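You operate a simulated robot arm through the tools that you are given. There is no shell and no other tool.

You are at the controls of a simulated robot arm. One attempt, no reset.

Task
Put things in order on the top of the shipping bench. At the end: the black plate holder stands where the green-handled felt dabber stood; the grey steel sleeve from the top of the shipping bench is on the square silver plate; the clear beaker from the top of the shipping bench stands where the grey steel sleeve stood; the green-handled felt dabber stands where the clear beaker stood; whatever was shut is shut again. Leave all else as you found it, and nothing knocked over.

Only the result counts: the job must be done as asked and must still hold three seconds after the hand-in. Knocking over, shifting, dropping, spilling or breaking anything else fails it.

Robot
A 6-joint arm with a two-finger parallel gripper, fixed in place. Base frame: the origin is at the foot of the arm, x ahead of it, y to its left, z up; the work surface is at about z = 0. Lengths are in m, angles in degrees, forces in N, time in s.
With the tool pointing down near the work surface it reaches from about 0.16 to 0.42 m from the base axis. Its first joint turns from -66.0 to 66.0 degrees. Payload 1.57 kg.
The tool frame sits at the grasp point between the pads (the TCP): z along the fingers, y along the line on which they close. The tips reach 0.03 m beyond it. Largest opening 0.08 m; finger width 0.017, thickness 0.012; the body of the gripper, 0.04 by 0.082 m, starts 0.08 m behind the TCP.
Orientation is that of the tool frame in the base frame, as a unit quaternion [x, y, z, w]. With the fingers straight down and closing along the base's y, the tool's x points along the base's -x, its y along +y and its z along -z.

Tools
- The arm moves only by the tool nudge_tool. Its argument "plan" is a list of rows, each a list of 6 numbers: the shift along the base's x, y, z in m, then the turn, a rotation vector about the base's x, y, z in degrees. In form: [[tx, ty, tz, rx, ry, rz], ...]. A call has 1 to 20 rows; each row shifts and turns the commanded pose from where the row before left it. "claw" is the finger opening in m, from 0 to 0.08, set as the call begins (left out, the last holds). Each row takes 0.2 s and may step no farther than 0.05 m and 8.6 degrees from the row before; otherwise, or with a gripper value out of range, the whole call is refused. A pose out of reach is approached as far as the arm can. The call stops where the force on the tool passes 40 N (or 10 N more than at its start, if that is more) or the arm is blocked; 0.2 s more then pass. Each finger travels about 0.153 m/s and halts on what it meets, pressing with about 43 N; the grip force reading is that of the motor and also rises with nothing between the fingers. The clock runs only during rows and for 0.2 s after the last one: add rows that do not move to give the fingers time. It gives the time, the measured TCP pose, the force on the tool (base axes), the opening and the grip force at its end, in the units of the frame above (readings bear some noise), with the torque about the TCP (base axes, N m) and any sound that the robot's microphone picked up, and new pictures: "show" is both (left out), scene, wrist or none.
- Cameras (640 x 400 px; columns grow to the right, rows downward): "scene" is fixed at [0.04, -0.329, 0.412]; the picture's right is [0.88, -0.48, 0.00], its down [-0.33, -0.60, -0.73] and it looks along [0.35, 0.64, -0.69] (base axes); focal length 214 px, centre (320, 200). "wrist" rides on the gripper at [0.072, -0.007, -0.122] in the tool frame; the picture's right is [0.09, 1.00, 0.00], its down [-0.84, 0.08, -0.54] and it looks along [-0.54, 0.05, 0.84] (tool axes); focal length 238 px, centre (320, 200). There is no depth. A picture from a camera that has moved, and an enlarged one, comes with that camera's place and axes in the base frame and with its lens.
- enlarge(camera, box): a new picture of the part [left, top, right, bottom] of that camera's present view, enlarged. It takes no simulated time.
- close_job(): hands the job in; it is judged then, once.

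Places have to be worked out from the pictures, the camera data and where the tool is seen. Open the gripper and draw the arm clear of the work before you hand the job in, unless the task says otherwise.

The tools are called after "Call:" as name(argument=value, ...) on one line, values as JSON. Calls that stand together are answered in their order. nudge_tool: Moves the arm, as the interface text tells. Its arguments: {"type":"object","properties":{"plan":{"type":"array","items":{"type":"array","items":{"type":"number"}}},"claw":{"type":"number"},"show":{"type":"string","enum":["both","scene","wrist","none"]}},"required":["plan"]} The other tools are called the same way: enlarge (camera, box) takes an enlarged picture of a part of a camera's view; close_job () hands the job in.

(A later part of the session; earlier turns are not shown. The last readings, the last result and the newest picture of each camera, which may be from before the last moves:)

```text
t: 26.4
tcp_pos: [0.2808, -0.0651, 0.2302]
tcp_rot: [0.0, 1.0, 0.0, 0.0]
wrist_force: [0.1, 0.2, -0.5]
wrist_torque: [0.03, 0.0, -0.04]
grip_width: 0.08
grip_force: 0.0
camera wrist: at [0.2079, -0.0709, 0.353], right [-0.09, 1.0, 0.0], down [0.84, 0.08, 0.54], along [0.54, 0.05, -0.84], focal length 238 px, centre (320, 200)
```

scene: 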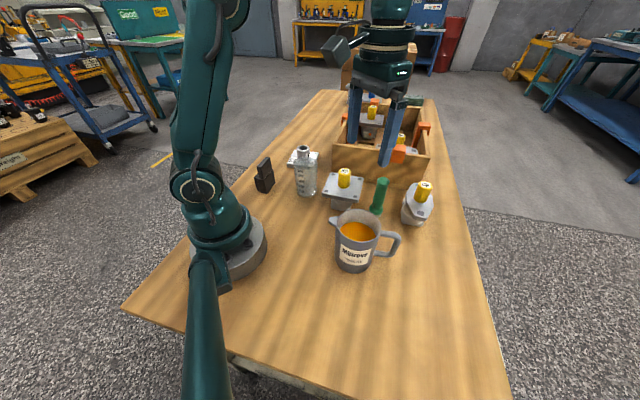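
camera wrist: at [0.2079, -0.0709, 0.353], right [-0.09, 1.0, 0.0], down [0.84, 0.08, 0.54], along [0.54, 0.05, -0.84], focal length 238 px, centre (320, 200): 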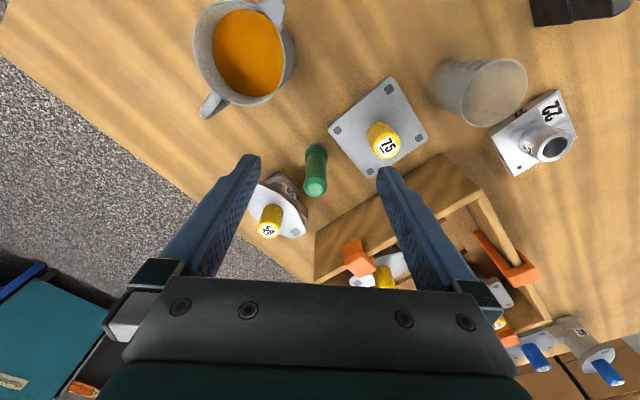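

Call:
enlarge(camera="wrist", box=[240, 70, 440, 250])

Call:
enlarge(camera="scene", box=[330, 160, 450, 240])

Call:
enlarge(camera="scene", box=[240, 130, 360, 210])

```text
2.22 times, centred on (340, 160) of wrist
camera zoom: at [0.2079, -0.0709, 0.353], right [-0.09, 1.0, 0.0], down [0.84, 0.08, 0.54], along [0.54, 0.05, -0.84], focal length 530 px, centre (276, 289)
```

zoom: 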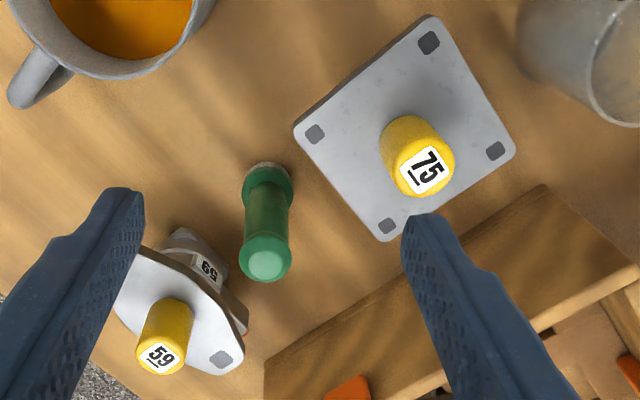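

```text
5.00 times, centred on (390, 200) of scene
camera zoom: at [0.04, -0.329, 0.412], right [0.88, -0.48, 0.0], down [-0.33, -0.6, -0.73], along [0.35, 0.64, -0.69], focal length 1072 px, centre (-30, 200)
```

zoom: 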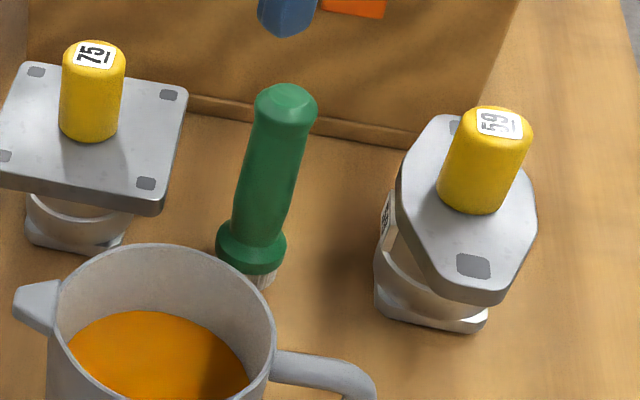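

```text
5.00 times, centred on (300, 170) of scene
camera zoom: at [0.04, -0.329, 0.412], right [0.88, -0.48, 0.0], down [-0.33, -0.6, -0.73], along [0.35, 0.64, -0.69], focal length 1072 px, centre (420, 350)
```

zoom: 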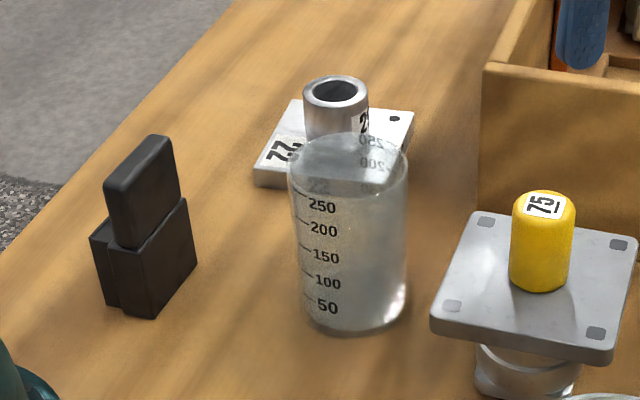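

The dabber is at about (0.344, -0.065), upright, with its top at z≈0.113 and a handle about 27 mm across. The 75 pump's flange edge runs at 45° about 45 mm away, so I turn the tool -45° in yaw to close parallel to that edge, with a narrower opening. I hover above first.

Call:
nudge_tool(plan=[[0.01, 0, 0, 0, 0, -7.5], [0.01, 0, 0, 0, 0, -7.5], [0.01, 0, -0.01, 0, 0, -7.5], [0.01, 0, -0.015, 0, 0, -7.5], [0.012, 0, -0.015, 0, 0, -7.5], [0.011, 0, -0.015, 0, 0, -7.5], [0, 0, 0, 0, 0, 0]], claw=0.055, show="both")

```text
t: 28.0
tcp_pos: [0.3445, -0.0647, 0.1751]
tcp_rot: [0.383, 0.924, 0.001, 0.001]
wrist_force: [-0.4, -0.4, 0.1]
wrist_torque: [-0.01, 0.02, 0.02]
grip_width: 0.0551
grip_force: 0.1
camera wrist: at [0.2879, -0.0182, 0.2972], right [0.64, 0.77, 0.0], down [0.64, -0.54, 0.54], along [0.42, -0.35, -0.84], focal length 238 px, centre (320, 200)
```

scene: 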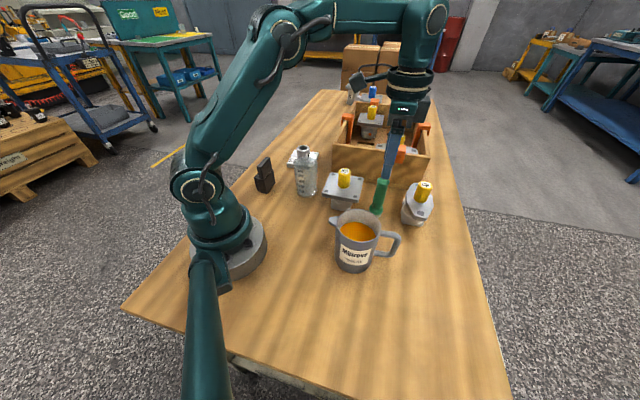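
wrist: 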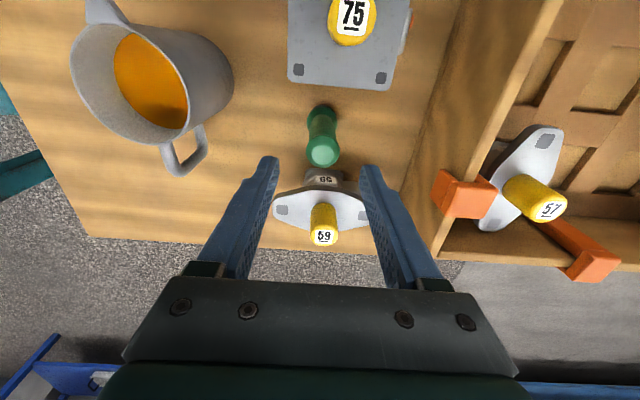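

The turn worked and the corridor is clear on both sides of the dabber. I enlarge the view to centre the tool precisely.

Call:
enlarge(camera="wrist", box=[270, 80, 380, 190])

Call:
enlarge(camera="scene", box=[340, 130, 440, 230])

```text
3.64 times, centred on (325, 135) of wrist
camera zoom: at [0.2879, -0.0182, 0.2972], right [0.64, 0.77, 0.0], down [0.64, -0.54, 0.54], along [0.42, -0.35, -0.84], focal length 867 px, centre (302, 436)
```

zoom: 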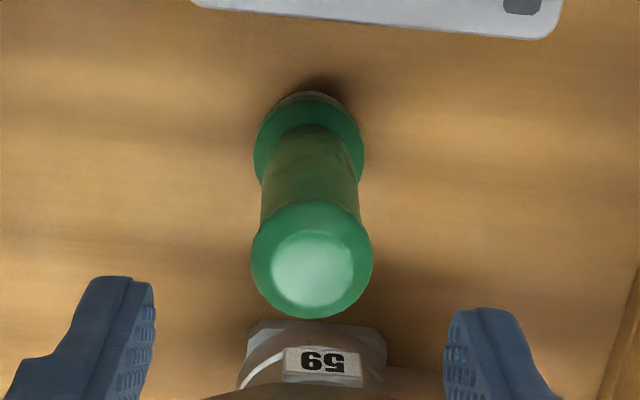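

```text
4.00 times, centred on (390, 180) of scene
camera zoom: at [0.04, -0.329, 0.412], right [0.88, -0.48, 0.0], down [-0.33, -0.6, -0.73], along [0.35, 0.64, -0.69], focal length 858 px, centre (40, 280)
```

zoom: 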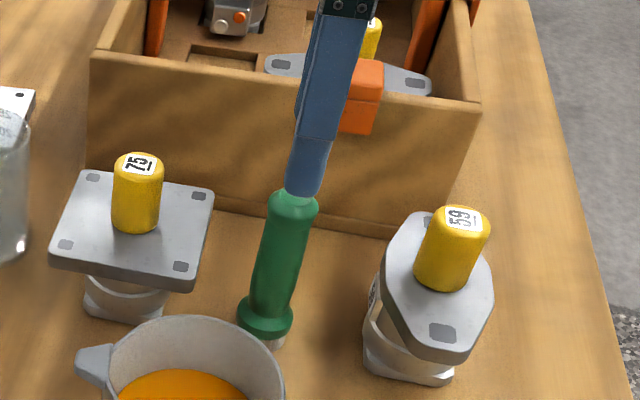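

The dabber is centred about 2 mm along the closing axis from the tool, near (0.3455, -0.0635). I correct for that and go down to grip the handle at z≈0.078.

Call:
nudge_tool(plan=[[0.0012, 0.0013, -0.01, 0, 0, 0], [0, 0, -0.025, 0, 0, 0], [0, 0, -0.025, 0, 0, 0], [0, 0, -0.02, 0, 0, 0], [0, 0, -0.017, 0, 0, 0], [0, 0, 0, 0, 0, 0]], claw=0.055, show="both")

```text
t: 29.4
tcp_pos: [0.3439, -0.0631, 0.0782]
tcp_rot: [0.383, 0.924, 0.0, -0.001]
wrist_force: [0.2, -0.3, 0.5]
wrist_torque: [0.0, -0.03, -0.01]
grip_width: 0.0549
grip_force: 0.0
camera wrist: at [0.2886, -0.0164, 0.1999], right [0.64, 0.77, 0.0], down [0.65, -0.54, 0.54], along [0.42, -0.35, -0.84], focal length 238 px, centre (320, 200)
```

scene: 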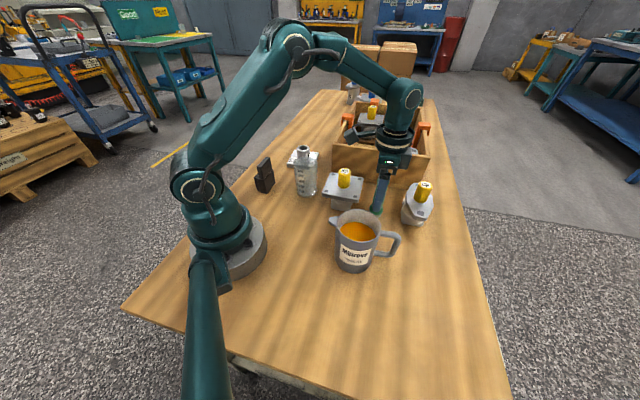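
wrist: 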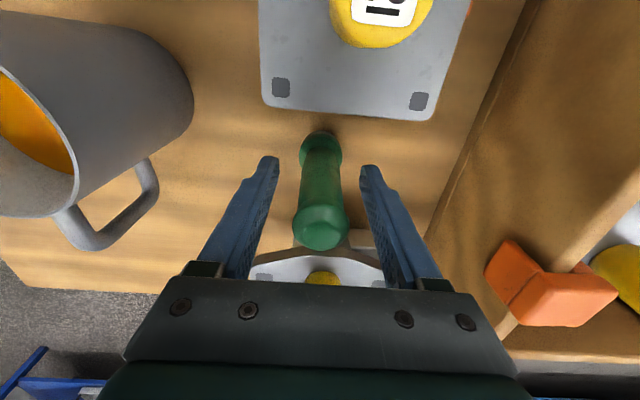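

The handle is centred between the fingers. I close in two stages.

Call:
nudge_tool(plan=[[0, 0, 0, 0, 0, 0]], claw=0.031, show="none")

Call:
nudge_tool(plan=[[0, 0, 0, 0, 0, 0], [0, 0, 0, 0, 0, 0]], claw=0.018, show="wrist")

```text
t: 29.8
tcp_pos: [0.3435, -0.0627, 0.078]
tcp_rot: [0.383, 0.924, -0.001, 0.0]
wrist_force: [0.0, -0.5, 0.5]
wrist_torque: [-0.02, 0.03, 0.05]
grip_width: 0.031
grip_force: 0.1
```

```text
t: 30.4
tcp_pos: [0.3453, -0.0641, 0.0781]
tcp_rot: [0.382, 0.924, 0.0, 0.0]
wrist_force: [0.6, 0.2, -0.7]
wrist_torque: [0.03, -0.06, 0.02]
grip_width: 0.0262
grip_force: 37.6
camera wrist: at [0.2886, -0.0164, 0.2002], right [0.64, 0.77, 0.0], down [0.65, -0.54, 0.54], along [0.42, -0.35, -0.84], focal length 238 px, centre (320, 200)
```

wrist: 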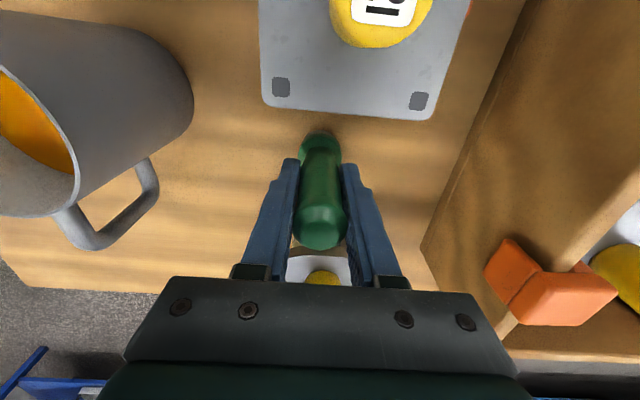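

The handle is held at 26 mm wide. I lift straight up 0.12 m and check.

Call:
nudge_tool(plan=[[0, 0, 0.008, 0, 0, 0], [0, 0, 0.02, 0, 0, 0], [0, 0, 0.03, 0, 0, 0], [0, 0, 0.03, 0, 0, 0], [0, 0, 0.03, 0, 0, 0], [0, 0, 0, 0, 0, 0]], show="both")

```text
t: 31.8
tcp_pos: [0.3455, -0.0635, 0.1973]
tcp_rot: [0.382, 0.924, 0.0, -0.001]
wrist_force: [0.0, -0.4, -0.5]
wrist_torque: [-0.02, -0.01, -0.02]
grip_width: 0.0258
grip_force: 37.1
camera wrist: at [0.2895, -0.0172, 0.3196], right [0.64, 0.77, 0.0], down [0.65, -0.54, 0.54], along [0.42, -0.35, -0.84], focal length 238 px, centre (320, 200)
```

scene: 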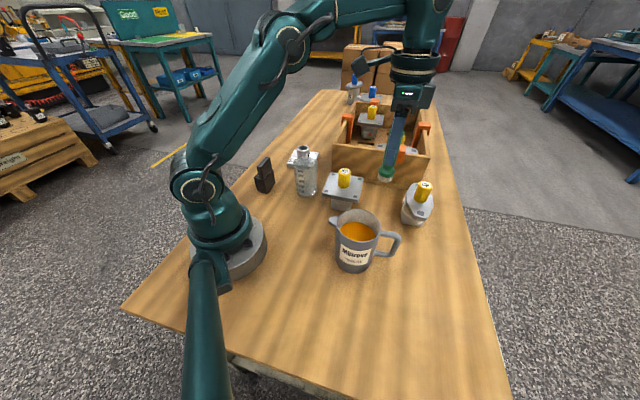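
wrist: 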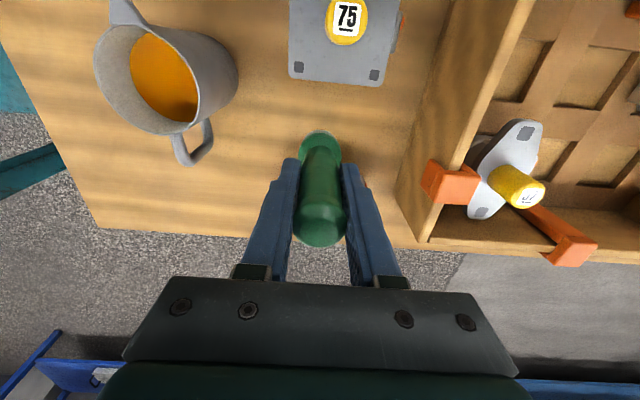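

No clipping occurred, and the dabber's base is about 0.12 m up. I carry it over, clear of the pitcher, to the beaker's old place at (0.2305, -0.290).

Call:
nudge_tool(plan=[[-0.012, -0.02, 0.01, 0, 0, 0], [-0.012, -0.03, 0.008, 0, 0, 0], [-0.012, -0.03, 0, 0, 0, 0], [-0.015, -0.03, 0, 0, 0, 0], [-0.015, -0.03, 0, 0, 0, 0], [-0.015, -0.03, 0, 0, 0, 0], [-0.015, -0.03, -0.01, 0, 0, 0], [-0.0185, -0.0265, -0.02, 0, 0, 0], [0, 0, -0.03, 0, 0, 0], [0, 0, -0.03, 0, 0, 0], [0, 0, 0, 0, 0, 0]], show="both")

```text
t: 34.2
tcp_pos: [0.2302, -0.2907, 0.1238]
tcp_rot: [0.383, 0.924, 0.0, 0.0]
wrist_force: [-1.0, 0.4, -1.1]
wrist_torque: [0.01, 0.01, 0.01]
grip_width: 0.0258
grip_force: 37.0
camera wrist: at [0.1742, -0.2439, 0.2461], right [0.64, 0.77, 0.0], down [0.65, -0.54, 0.54], along [0.42, -0.35, -0.84], focal length 238 px, centre (320, 200)
```

scene: 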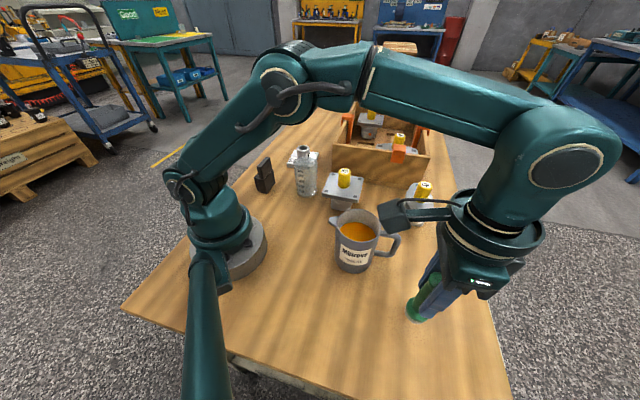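
wrist: 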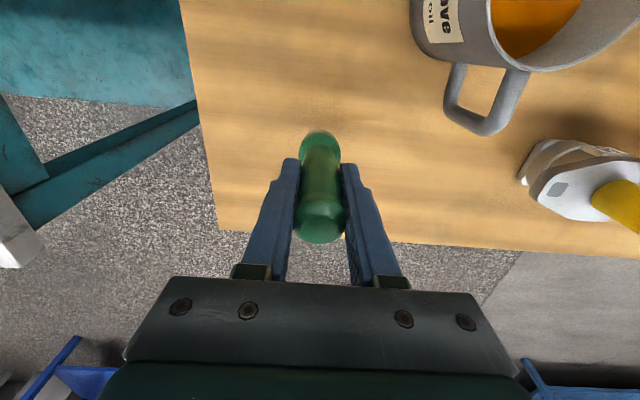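

I'm over the spot at (0.230, -0.2907), with clear bench below. I make a small correction and lower close to the surface.

Call:
nudge_tool(plan=[[0.0005, 0.001, -0.015, 0, 0, 0], [0, 0, -0.015, 0, 0, 0], [0, 0, -0.009, 0, 0, 0], [0, 0, -0.004, 0, 0, 0], [0, 0, -0.0015, 0, 0, 0], [0, 0, 0, 0, 0, 0]], show="both")

```text
t: 35.6
tcp_pos: [0.2305, -0.2882, 0.0796]
tcp_rot: [0.383, 0.924, -0.001, 0.002]
wrist_force: [-0.1, -0.3, 29.7]
wrist_torque: [-0.41, 0.03, -0.06]
grip_width: 0.0258
grip_force: 37.3
camera wrist: at [0.1746, -0.2432, 0.2025], right [0.64, 0.77, 0.0], down [0.64, -0.53, 0.55], along [0.42, -0.35, -0.84], focal length 238 px, centre (320, 200)
```

scene: 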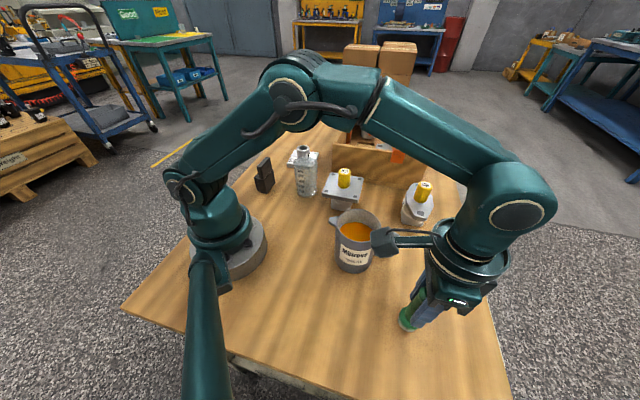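
wrist: 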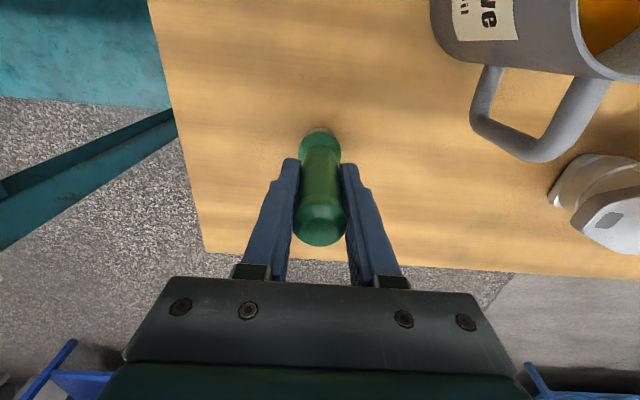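

Contact came about 1.5 mm early with 30 N, so I back off slightly before releasing.

Call:
nudge_tool(plan=[[0, 0, 0.0006, 0, 0, 0], [0, 0, 0, 0, 0, 0]], show="none")

Call:
enlarge(camera="scene", box=[370, 240, 500, 345])

```text
t: 36.2
tcp_pos: [0.2307, -0.2888, 0.0799]
tcp_rot: [0.384, 0.923, 0.0, 0.0]
wrist_force: [2.5, -5.4, 11.6]
wrist_torque: [-0.75, -0.16, -0.06]
grip_width: 0.0257
grip_force: 36.8
```

```text
3.81 times, centred on (435, 292) of scene
camera zoom: at [0.04, -0.3289, 0.412], right [0.88, -0.48, 0.0], down [-0.33, -0.6, -0.73], along [0.35, 0.64, -0.69], focal length 817 px, centre (-118, -152)
```

zoom: 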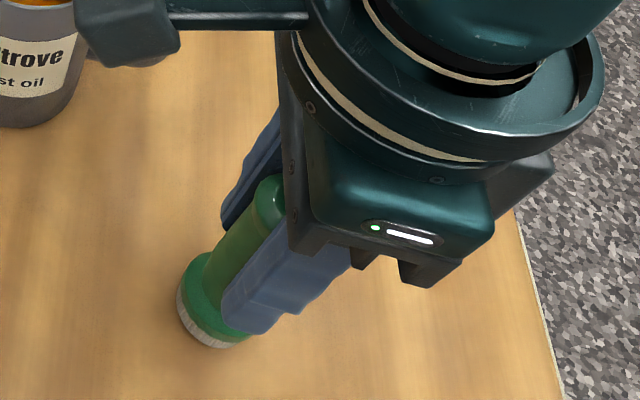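

The scene shows the dabber on the bench, but the torque hints at a slight tilt. I enlarge the wrist view to compare it with the grasp picture.

Call:
enlarge(camera="wrist", box=[250, 110, 390, 270])

Call:
enlarge(camera="scene", box=[390, 270, 450, 340])

```text
2.50 times, centred on (320, 190) of wrist
camera zoom: at [0.1743, -0.2425, 0.2021], right [0.64, 0.77, 0.0], down [0.65, -0.54, 0.54], along [0.42, -0.35, -0.84], focal length 596 px, centre (320, 225)
```

zoom: 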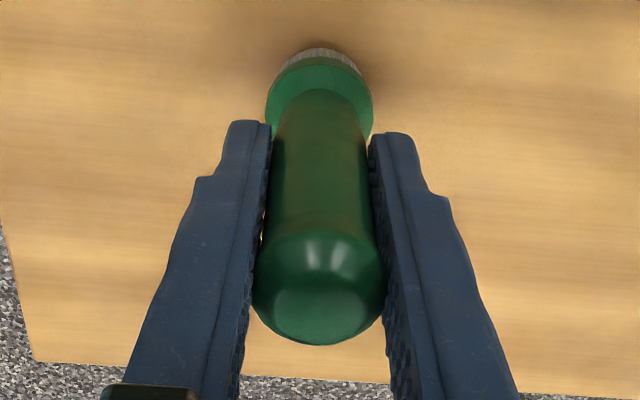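

```text
5.71 times, centred on (420, 305) of scene
camera zoom: at [0.04, -0.3289, 0.412], right [0.88, -0.48, 0.0], down [-0.33, -0.6, -0.73], along [0.35, 0.64, -0.69], focal length 1226 px, centre (-251, -400)
```

zoom: 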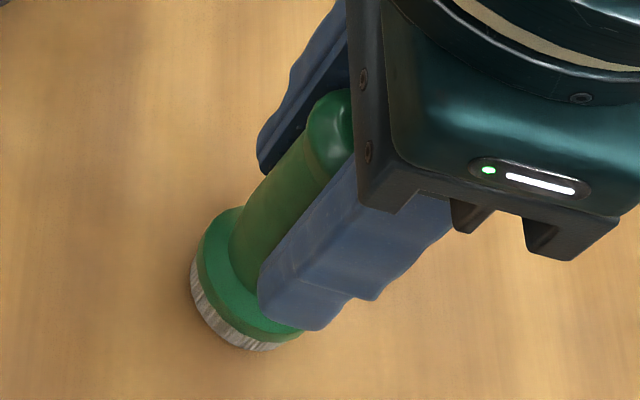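

The views put it essentially upright at (0.231, -0.2915), and its wide felt base of about 33 mm keeps it stable. I relieve the remaining force a bit more.

Call:
nudge_tool(plan=[[0, 0, 0.0005, 0, 0, 0], [0, 0, 0, 0, 0, 0]], show="none")

```text
t: 36.8
tcp_pos: [0.2299, -0.2877, 0.0795]
tcp_rot: [0.382, 0.924, 0.002, -0.002]
wrist_force: [0.3, 0.4, -0.4]
wrist_torque: [0.0, -0.01, 0.02]
grip_width: 0.0257
grip_force: 36.9
```

Force is now zero, so the felt is just at the surface. I open in stages so the dabber settles gently.

Call:
nudge_tool(plan=[[0, 0, 0, 0, 0, 0], [0, 0, 0, 0, 0, 0]], claw=0.03, show="none")

Call:
nudge_tool(plan=[[0, 0, 0, 0, 0, 0], [0, 0, 0, 0, 0, 0]], claw=0.06, show="both")

```text
t: 37.4
tcp_pos: [0.2299, -0.2878, 0.0815]
tcp_rot: [0.382, 0.924, 0.0, 0.001]
wrist_force: [-0.6, -0.6, -0.8]
wrist_torque: [0.02, -0.03, -0.01]
grip_width: 0.0303
grip_force: 0.1
```

```text
t: 38.0
tcp_pos: [0.2308, -0.2887, 0.081]
tcp_rot: [0.383, 0.924, 0.0, 0.0]
wrist_force: [-0.5, -0.6, 0.2]
wrist_torque: [0.02, 0.01, 0.0]
grip_width: 0.0601
grip_force: 0.2
camera wrist: at [0.1744, -0.2423, 0.2031], right [0.64, 0.77, 0.0], down [0.65, -0.54, 0.54], along [0.42, -0.35, -0.84], focal length 238 px, centre (320, 200)
```

scene: 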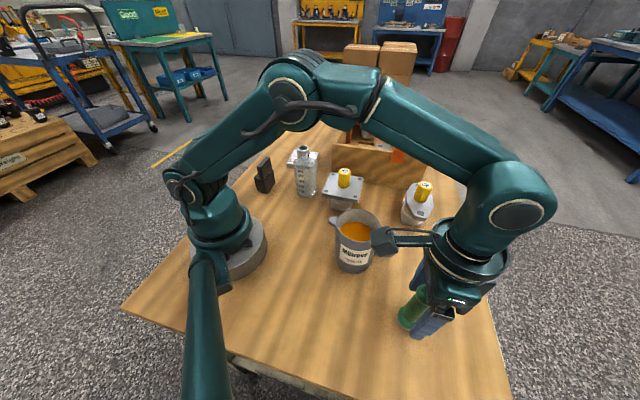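
wrist: 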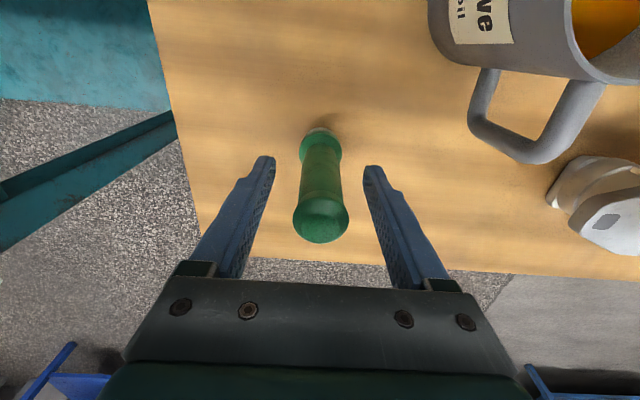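

The dabber is free and standing. I measure its position.

Call:
enlarge(camera="wrist", box=[250, 110, 390, 270])

Call:
enlarge(camera="scene", box=[380, 250, 470, 345])

```text
2.50 times, centred on (320, 190) of wrist
camera zoom: at [0.1744, -0.2423, 0.2031], right [0.64, 0.77, 0.0], down [0.65, -0.54, 0.54], along [0.42, -0.35, -0.84], focal length 596 px, centre (320, 225)
```

zoom: 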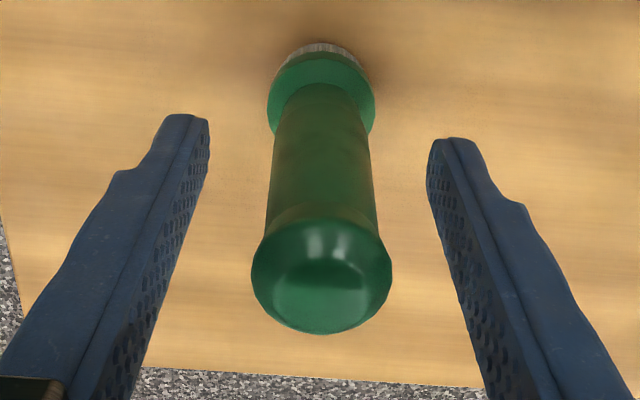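

```text
4.21 times, centred on (425, 298) of scene
camera zoom: at [0.04, -0.329, 0.412], right [0.88, -0.48, 0.0], down [-0.33, -0.6, -0.73], along [0.35, 0.64, -0.69], focal length 903 px, centre (-122, -210)
```

zoom: 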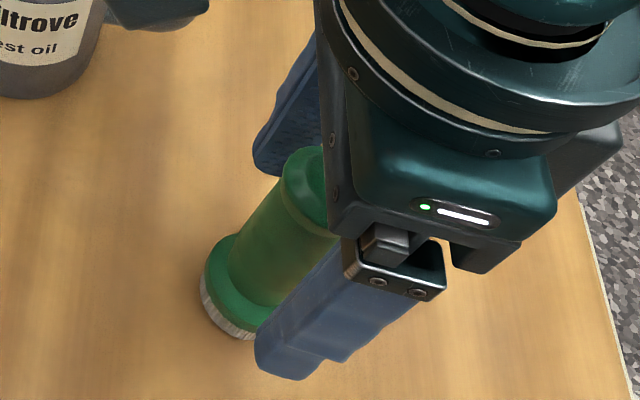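

The dabber stands at about (0.2315, -0.2897). I rise clear of it, then swing high to the holder while turning the tool about +87° so it closes across the holder's thin side.

Call:
nudge_tool(plan=[[0, 0, 0.02, 0, 0, 0], [0, 0, 0.03, 0, 0, 0], [0, 0, 0.04, 0, 0, 0], [-0.005, 0.02, 0.02, 0, 0, 0], [-0.005, 0.04, 0.02, 0, 0, 7.2], [0, 0.04, 0, 0, 0, 7.2], [0, 0.04, 0, 0, 0, 7.2], [0, 0.04, 0, 0, 0, 7.2], [0, 0.04, 0, 0, 0, 7.2], [0, 0.04, 0, 0, 0, 7.2], [0, 0.04, 0, 0, 0, 7.2], [0, 0.04, 0, 0, 0, 7.2], [-0.015, 0.04, 0, 0, 0, 7.2], [-0.02, 0.04, 0, 0, 0, 7.2], [-0.025, 0.03, 0, 0, 0, 7.2], [-0.0235, 0.02, 0, 0, 0, 7.2], [0, 0, 0, 0, 0, 0]], claw=0.06, show="both")

```text
t: 41.6
tcp_pos: [0.1367, 0.182, 0.2117]
tcp_rot: [-0.352, 0.936, 0.0, 0.0]
wrist_force: [-0.6, 0.4, -0.2]
wrist_torque: [-0.01, 0.0, 0.03]
grip_width: 0.0599
grip_force: 0.0
camera wrist: at [0.0873, 0.1297, 0.3335], right [-0.73, 0.69, 0.0], down [0.58, 0.61, 0.54], along [0.37, 0.39, -0.84], focal length 238 px, centre (320, 200)
```

scene: 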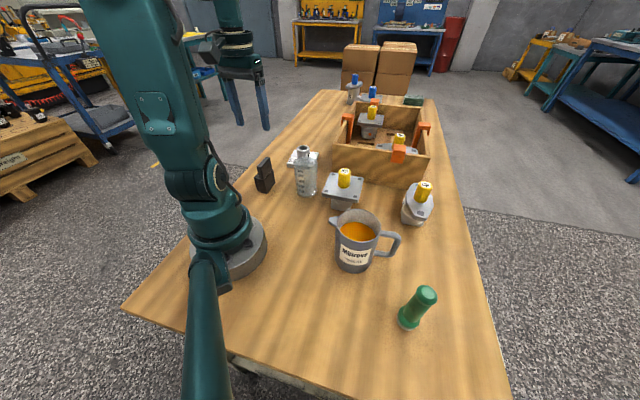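
wrist: 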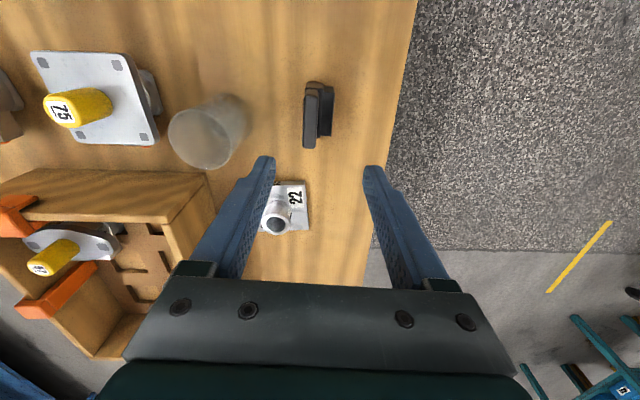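

Call:
enlarge(camera="wrist", box=[270, 60, 370, 160])

Call:
enlarge(camera="scene", box=[240, 145, 320, 200])

Call:
enlarge(camera="scene", box=[380, 270, 460, 340])

Call:
enlarge(camera="scene", box=[280, 130, 440, 240])

```text
4.00 times, centred on (320, 110) of wrist
camera zoom: at [0.0873, 0.1297, 0.3335], right [-0.73, 0.69, 0.0], down [0.58, 0.61, 0.54], along [0.37, 0.39, -0.84], focal length 953 px, centre (320, 560)
```

zoom: 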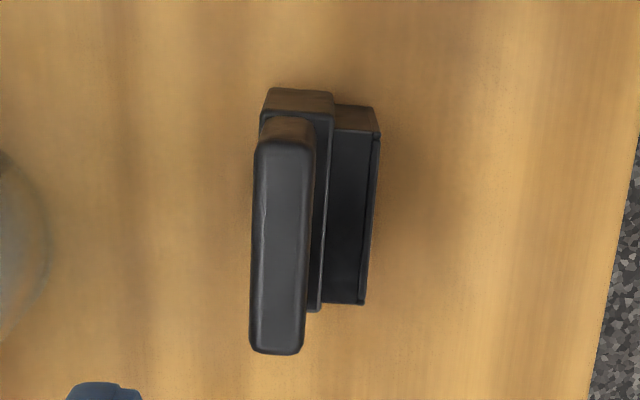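

```text
7.27 times, centred on (280, 172) of scene
camera zoom: at [0.04, -0.329, 0.412], right [0.88, -0.48, 0.0], down [-0.33, -0.6, -0.73], along [0.35, 0.64, -0.69], focal length 1560 px, centre (611, 400)
```

zoom: 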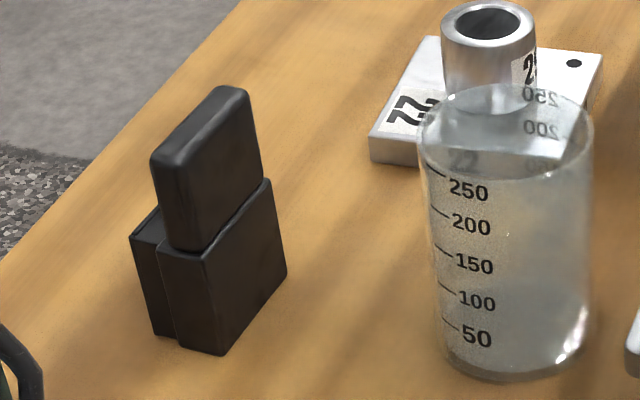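

```text
5.71 times, centred on (420, 305) of scene
camera zoom: at [0.04, -0.329, 0.412], right [0.88, -0.48, 0.0], down [-0.33, -0.6, -0.73], along [0.35, 0.64, -0.69], focal length 1226 px, centre (-251, -400)
```

zoom: 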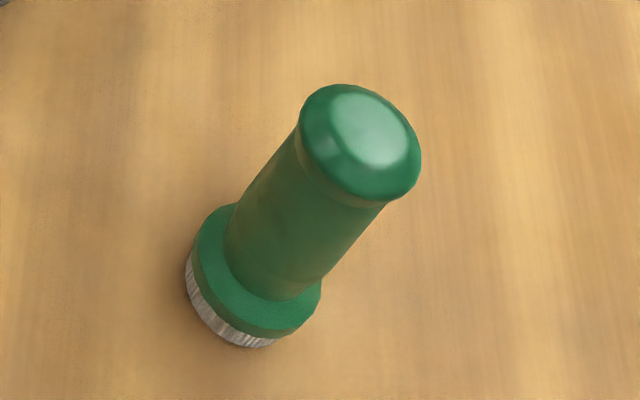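

```text
3.64 times, centred on (360, 185) of scene
camera zoom: at [0.04, -0.329, 0.412], right [0.88, -0.48, 0.0], down [-0.33, -0.6, -0.73], along [0.35, 0.64, -0.69], focal length 780 px, centre (174, 254)
```

zoom: 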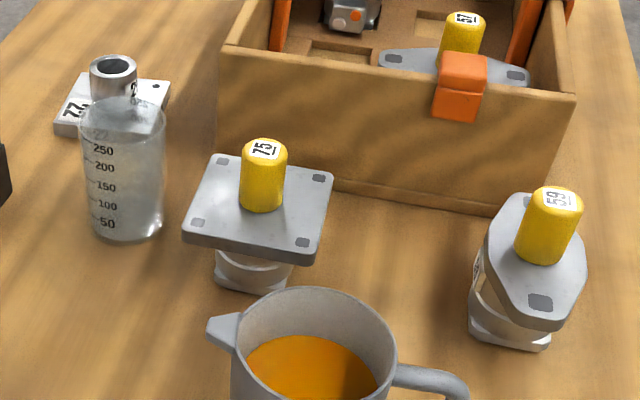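

The holder is a block with a tall slab and a slot behind it. Its footprint is about 53 x 35 mm, centred near (0.134, 0.1775), with its long axis at about 42°. I shift slightly and go down to z≈0.135 to recheck.

Call:
nudge_tool(plan=[[-0.0013, -0.0022, -0.02, 0, 0, 0], [-0.0014, -0.0023, -0.03, 0, 0, 0], [0, 0, -0.0267, 0, 0, 0], [0, 0, 0, 0, 0, 0]], claw=0.06, show="both")

```text
t: 42.6
tcp_pos: [0.1343, 0.1768, 0.1349]
tcp_rot: [-0.354, 0.935, -0.001, 0.0]
wrist_force: [0.8, 0.0, 0.2]
wrist_torque: [-0.02, -0.03, -0.01]
grip_width: 0.0603
grip_force: 0.1
camera wrist: at [0.0841, 0.1242, 0.2561], right [-0.73, 0.69, 0.0], down [0.58, 0.61, 0.54], along [0.37, 0.39, -0.84], focal length 238 px, centre (320, 200)
```

scene: 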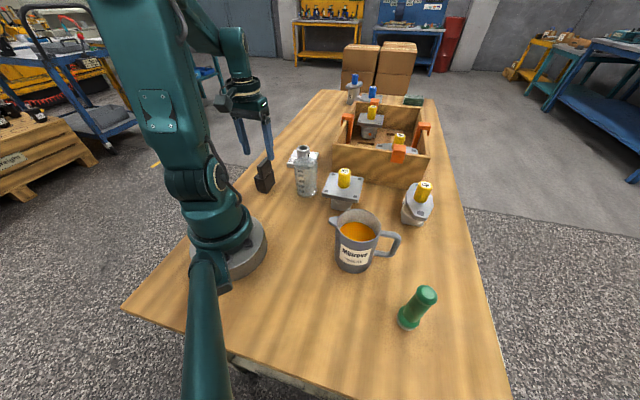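
wrist: 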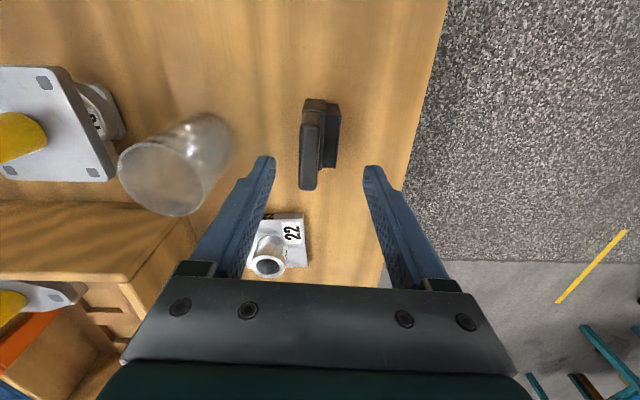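

Call:
enlarge(camera="wrist", box=[250, 85, 400, 205])

Call:
enlarge(camera="scene", box=[230, 90, 330, 210])

```text
3.33 times, centred on (325, 145) of wrist
camera zoom: at [0.0841, 0.1242, 0.2561], right [-0.73, 0.69, 0.0], down [0.58, 0.61, 0.54], along [0.37, 0.39, -0.84], focal length 794 px, centre (303, 383)
```

zoom: 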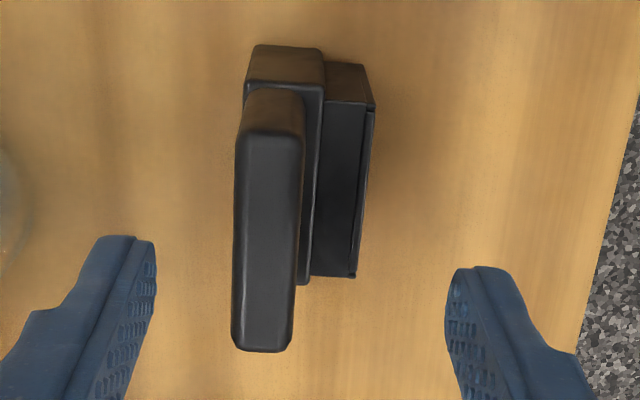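

```text
3.33 times, centred on (280, 150) of scene
camera zoom: at [0.04, -0.329, 0.412], right [0.88, -0.48, 0.0], down [-0.33, -0.6, -0.73], along [0.35, 0.64, -0.69], focal length 715 px, centre (453, 367)
```

zoom: 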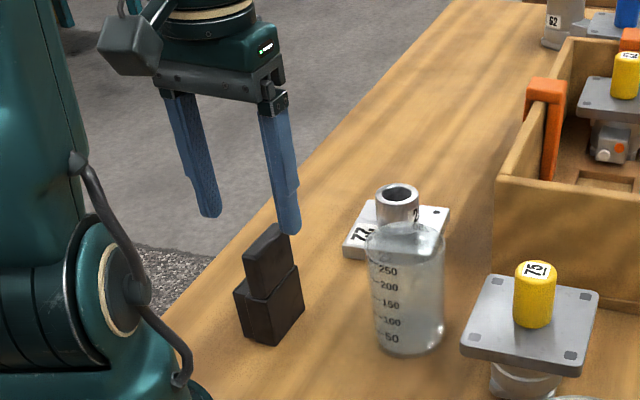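

The holder is centred across its thickness and within 1 mm along its length. I go down with the tips stopping about 6 mm above the bench.

Call:
nudge_tool(plan=[[0, 0, -0.02, 0, 0, 0], [0, 0, -0.025, 0, 0, 0], [0, 0, -0.025, 0, 0, 0], [0, 0, -0.018, 0, 0, 0], [0, 0, -0.01, 0, 0, 0], [0, 0, 0, 0, 0, 0]], claw=0.06, show="both")

```text
t: 44.0
tcp_pos: [0.1336, 0.1776, 0.0359]
tcp_rot: [-0.353, 0.935, 0.0, -0.001]
wrist_force: [0.6, 0.8, -0.2]
wrist_torque: [-0.01, 0.03, -0.03]
grip_width: 0.0602
grip_force: 0.0
camera wrist: at [0.0839, 0.1253, 0.1581], right [-0.73, 0.69, 0.0], down [0.58, 0.61, 0.54], along [0.37, 0.39, -0.84], focal length 238 px, centre (320, 200)
```

scene: 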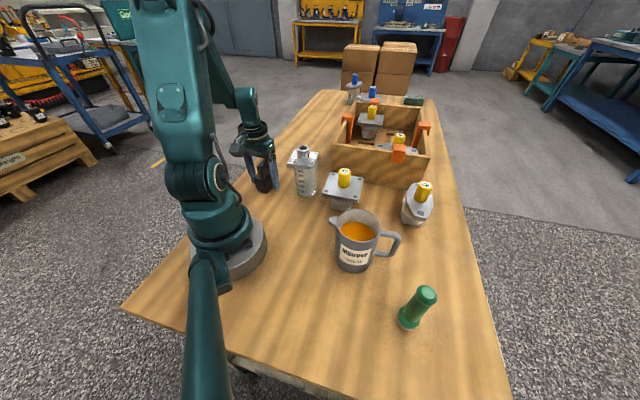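
wrist: 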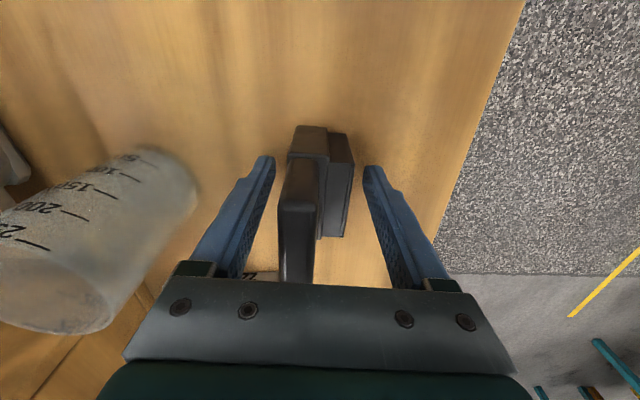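

The fingers straddle the base and the slab clears the palm. I close in two stages.

Call:
nudge_tool(plan=[[0, 0, 0, 0, 0, 0], [0, 0, 0, 0, 0, 0]], claw=0.04, show="none")

Call:
nudge_tool(plan=[[0, 0, 0, 0, 0, 0], [0, 0, 0, 0, 0, 0]], claw=0.028, show="wrist")

```text
t: 44.6
tcp_pos: [0.1343, 0.1767, 0.0356]
tcp_rot: [-0.354, 0.935, 0.0, 0.001]
wrist_force: [0.2, 0.0, 0.2]
wrist_torque: [0.0, 0.04, 0.01]
grip_width: 0.0399
grip_force: 0.0
```

```text
t: 45.2
tcp_pos: [0.1344, 0.177, 0.0363]
tcp_rot: [-0.353, 0.936, 0.0, 0.0]
wrist_force: [-1.2, 0.0, 4.6]
wrist_torque: [0.08, -0.04, 0.02]
grip_width: 0.0335
grip_force: 40.6
camera wrist: at [0.0839, 0.1254, 0.1584], right [-0.73, 0.69, 0.0], down [0.58, 0.61, 0.54], along [0.37, 0.39, -0.84], focal length 238 px, centre (320, 200)
```

wrist: 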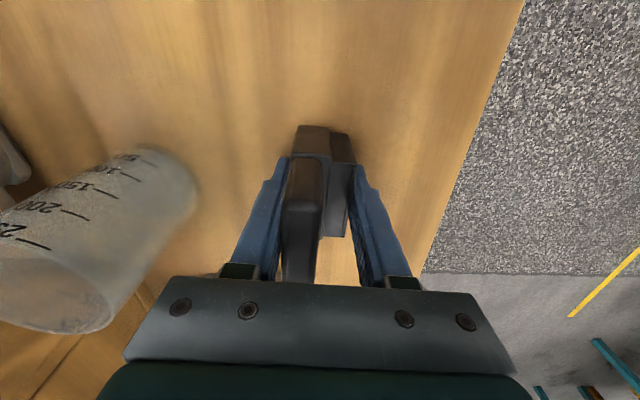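

The grip closed at 33.5 mm. I check that the holder didn't tilt before lifting.

Call:
enlarge(camera="wrist", box=[240, 110, 400, 290])

Call:
enlarge(camera="scene", box=[220, 120, 320, 210])

```text
2.22 times, centred on (320, 200) of wrist
camera zoom: at [0.0839, 0.1254, 0.1584], right [-0.73, 0.69, 0.0], down [0.58, 0.61, 0.54], along [0.37, 0.39, -0.84], focal length 530 px, centre (320, 200)
```

zoom: 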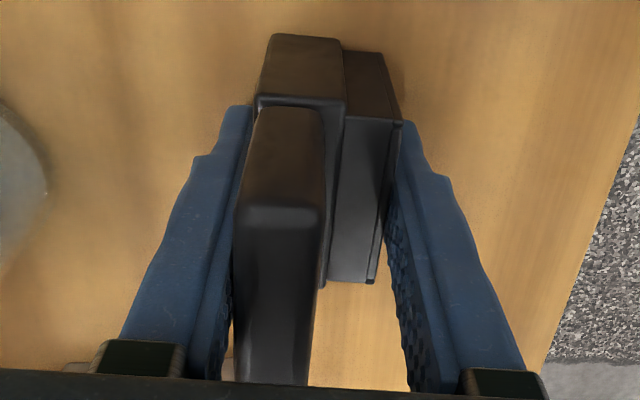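

```text
4.44 times, centred on (270, 165) of scene
camera zoom: at [0.04, -0.329, 0.412], right [0.88, -0.48, 0.0], down [-0.33, -0.6, -0.73], along [0.35, 0.64, -0.69], focal length 953 px, centre (542, 356)
```

zoom: 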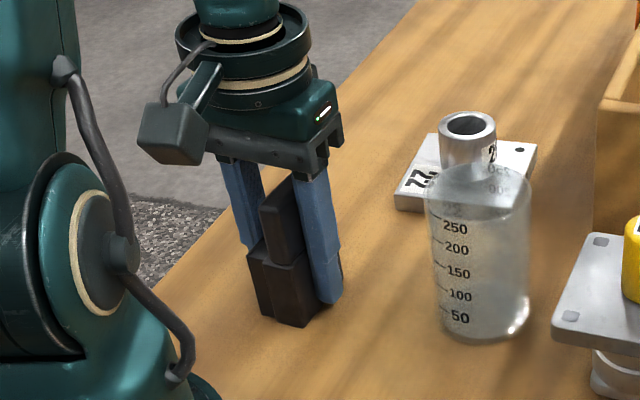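

The holder sits squarely in the grip. I lift it straight up slowly and check.

Call:
nudge_tool(plan=[[0, 0, 0.004, 0, 0, 0], [0, 0, 0.01, 0, 0, 0], [0, 0, 0.03, 0, 0, 0], [0, 0, 0.04, 0, 0, 0], [0, 0, 0.04, 0, 0, 0], [0, 0, 0.03, 0, 0, 0], [0, 0, 0, 0, 0, 0]], show="both")

```text
t: 46.8
tcp_pos: [0.1346, 0.1758, 0.1901]
tcp_rot: [-0.353, 0.935, 0.0, 0.0]
wrist_force: [0.1, -0.1, -1.7]
wrist_torque: [0.0, -0.01, -0.01]
grip_width: 0.0333
grip_force: 40.9
camera wrist: at [0.0846, 0.1244, 0.3123], right [-0.73, 0.69, 0.0], down [0.58, 0.61, 0.54], along [0.37, 0.39, -0.84], focal length 238 px, centre (320, 200)
```

scene: 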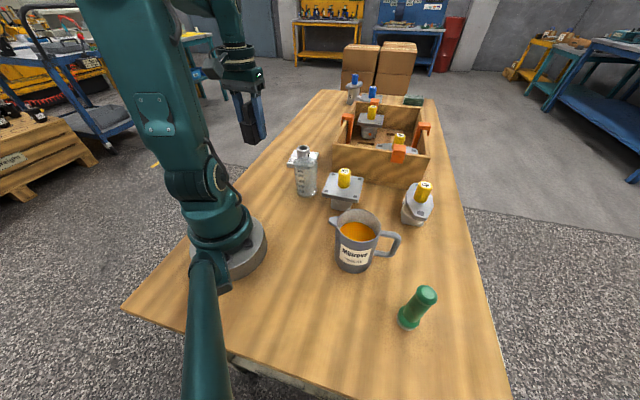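
wrist: 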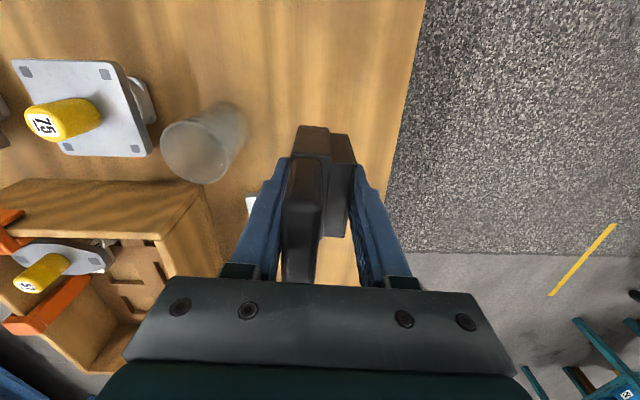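

It is held firmly and hangs level. I carry it, bottom at about 0.154 m, to above the dabber's old place at (0.345, -0.0635), keeping its heading.

Call:
nudge_tool(plan=[[0.0123, -0.0143, 0, 0, 0, 0], [0.022, -0.025, 0, 0, 0, 0], [0.022, -0.025, 0, 0, 0, 0], [0.022, -0.025, 0, 0, 0, 0], [0.022, -0.025, 0, 0, 0, 0], [0.022, -0.025, 0, 0, 0, 0], [0.022, -0.025, 0, 0, 0, 0], [0.022, -0.025, 0, 0, 0, 0], [0.022, -0.025, 0, 0, 0, 0], [0.022, -0.026, 0, 0, 0, 0], [0, 0, 0, 0, 0, 0]], show="both")

```text
t: 49.2
tcp_pos: [0.3431, -0.0639, 0.1902]
tcp_rot: [-0.354, 0.935, 0.0, 0.0]
wrist_force: [0.6, 0.6, -1.1]
wrist_torque: [0.0, 0.01, 0.01]
grip_width: 0.0335
grip_force: 41.3
camera wrist: at [0.2939, -0.1159, 0.3127], right [-0.73, 0.69, 0.0], down [0.58, 0.61, 0.54], along [0.37, 0.39, -0.84], focal length 238 px, centre (320, 200)
```

scene: 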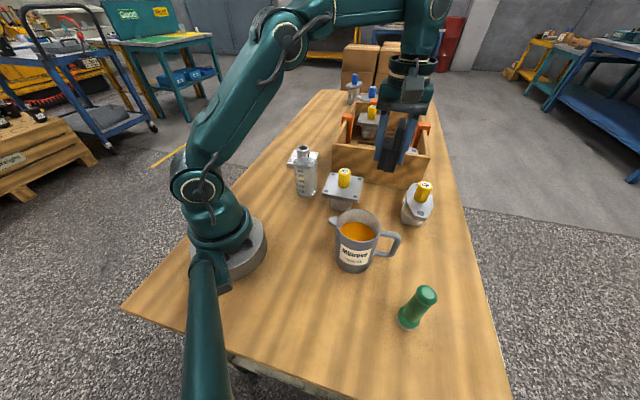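
wrist: 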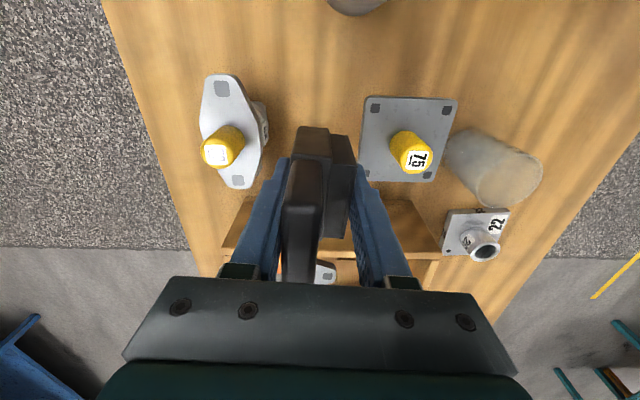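

The flange edge appears 44.6 mm from the tool axis, as computed, so the closed fingers pass it by about 15 mm. I lower to just above the bench.

Call:
nudge_tool(plan=[[0.001, 0, -0.02, 0, 0, 0], [0, 0, -0.03, 0, 0, 0], [0, 0, -0.03, 0, 0, 0], [0, 0, -0.03, 0, 0, 0], [0, 0, -0.02, 0, 0, 0], [0, 0, -0.012, 0, 0, 0], [0, 0, -0.006, 0, 0, 0], [0, 0, -0.003, 0, 0, 0], [0, 0, 0, 0, 0, 0]], show="both")

```text
t: 51.2
tcp_pos: [0.3465, -0.0632, 0.0392]
tcp_rot: [-0.353, 0.936, 0.0, 0.0]
wrist_force: [-0.2, -0.1, -0.3]
wrist_torque: [0.01, -0.01, -0.01]
grip_width: 0.0333
grip_force: 41.3
camera wrist: at [0.2955, -0.1156, 0.1616], right [-0.73, 0.69, 0.0], down [0.58, 0.61, 0.54], along [0.37, 0.39, -0.84], focal length 238 px, centre (320, 200)
```

scene: 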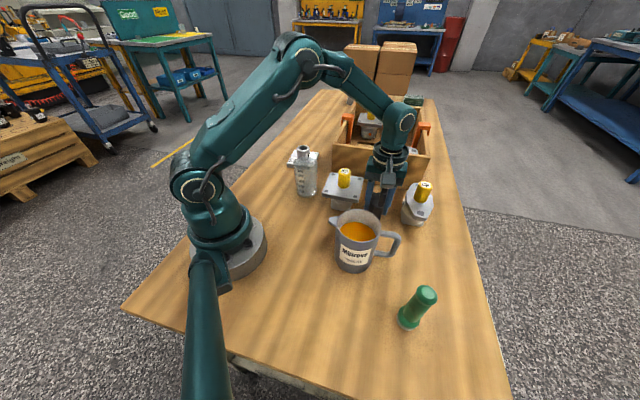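
wrist: 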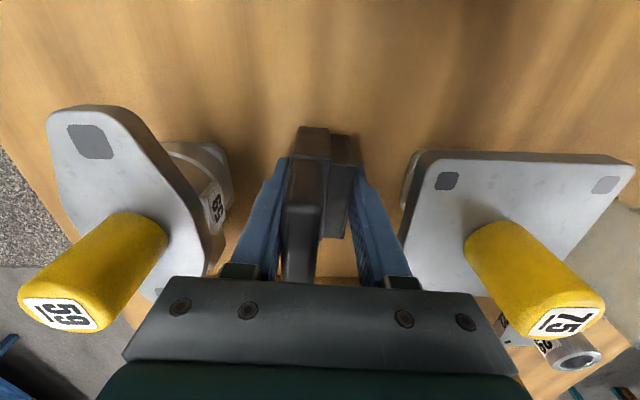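

About 3 mm remain. I nudge back a millimetre and lower in small steps.

Call:
nudge_tool(plan=[[-0.0008, -0.0004, -0.0012, 0, 0, 0], [0, 0, -0.0008, 0, 0, 0], [0, 0, 0, 0, 0, 0]], show="none")

```text
t: 52.0
tcp_pos: [0.3442, -0.0642, 0.0369]
tcp_rot: [-0.354, 0.935, 0.0, 0.0]
wrist_force: [0.8, 0.1, -0.9]
wrist_torque: [0.0, -0.05, 0.02]
grip_width: 0.0333
grip_force: 41.0
```

There is no contact yet, so I take two more sub-millimetre steps.

Call:
nudge_tool(plan=[[0, 0, -0.0006, 0, 0, 0], [0, 0, 0, 0, 0, 0]], show="none")

```text
t: 52.6
tcp_pos: [0.3459, -0.0639, 0.0379]
tcp_rot: [-0.353, 0.935, 0.001, 0.001]
wrist_force: [-0.5, -0.6, -1.1]
wrist_torque: [0.02, -0.01, 0.02]
grip_width: 0.0334
grip_force: 41.2
```

Call:
nudge_tool(plan=[[0, 0, -0.0006, 0, 0, 0], [0, 0, 0, 0, 0, 0]], show="wrist")

```text
t: 53.2
tcp_pos: [0.3445, -0.0633, 0.0352]
tcp_rot: [-0.354, 0.935, 0.001, 0.001]
wrist_force: [-0.9, 1.0, -0.7]
wrist_torque: [-0.03, 0.01, -0.02]
grip_width: 0.0333
grip_force: 41.0
camera wrist: at [0.2949, -0.1162, 0.1585], right [-0.73, 0.69, 0.0], down [0.58, 0.61, 0.54], along [0.37, 0.39, -0.84], focal length 238 px, centre (320, 200)
```

wrist: 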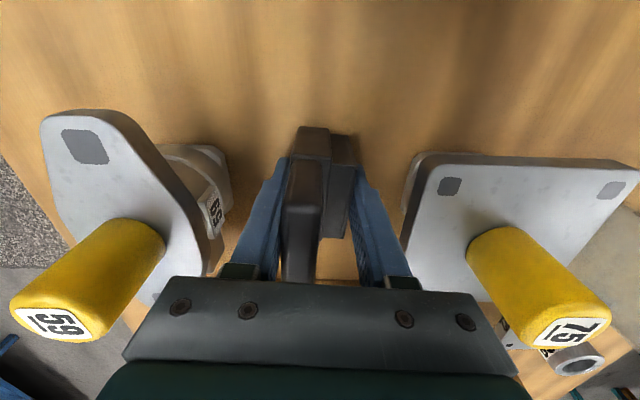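

The height now equals that at the grasp. I take one more half-millimetre step to feel contact.

Call:
nudge_tool(plan=[[0, 0, -0.0005, 0, 0, 0], [0, 0, 0, 0, 0, 0]], show="none")

```text
t: 53.8
tcp_pos: [0.3459, -0.0643, 0.0362]
tcp_rot: [-0.354, 0.935, 0.0, 0.0]
wrist_force: [-6.0, 2.0, 16.0]
wrist_torque: [0.29, 0.02, 0.11]
grip_width: 0.0336
grip_force: 41.3
```

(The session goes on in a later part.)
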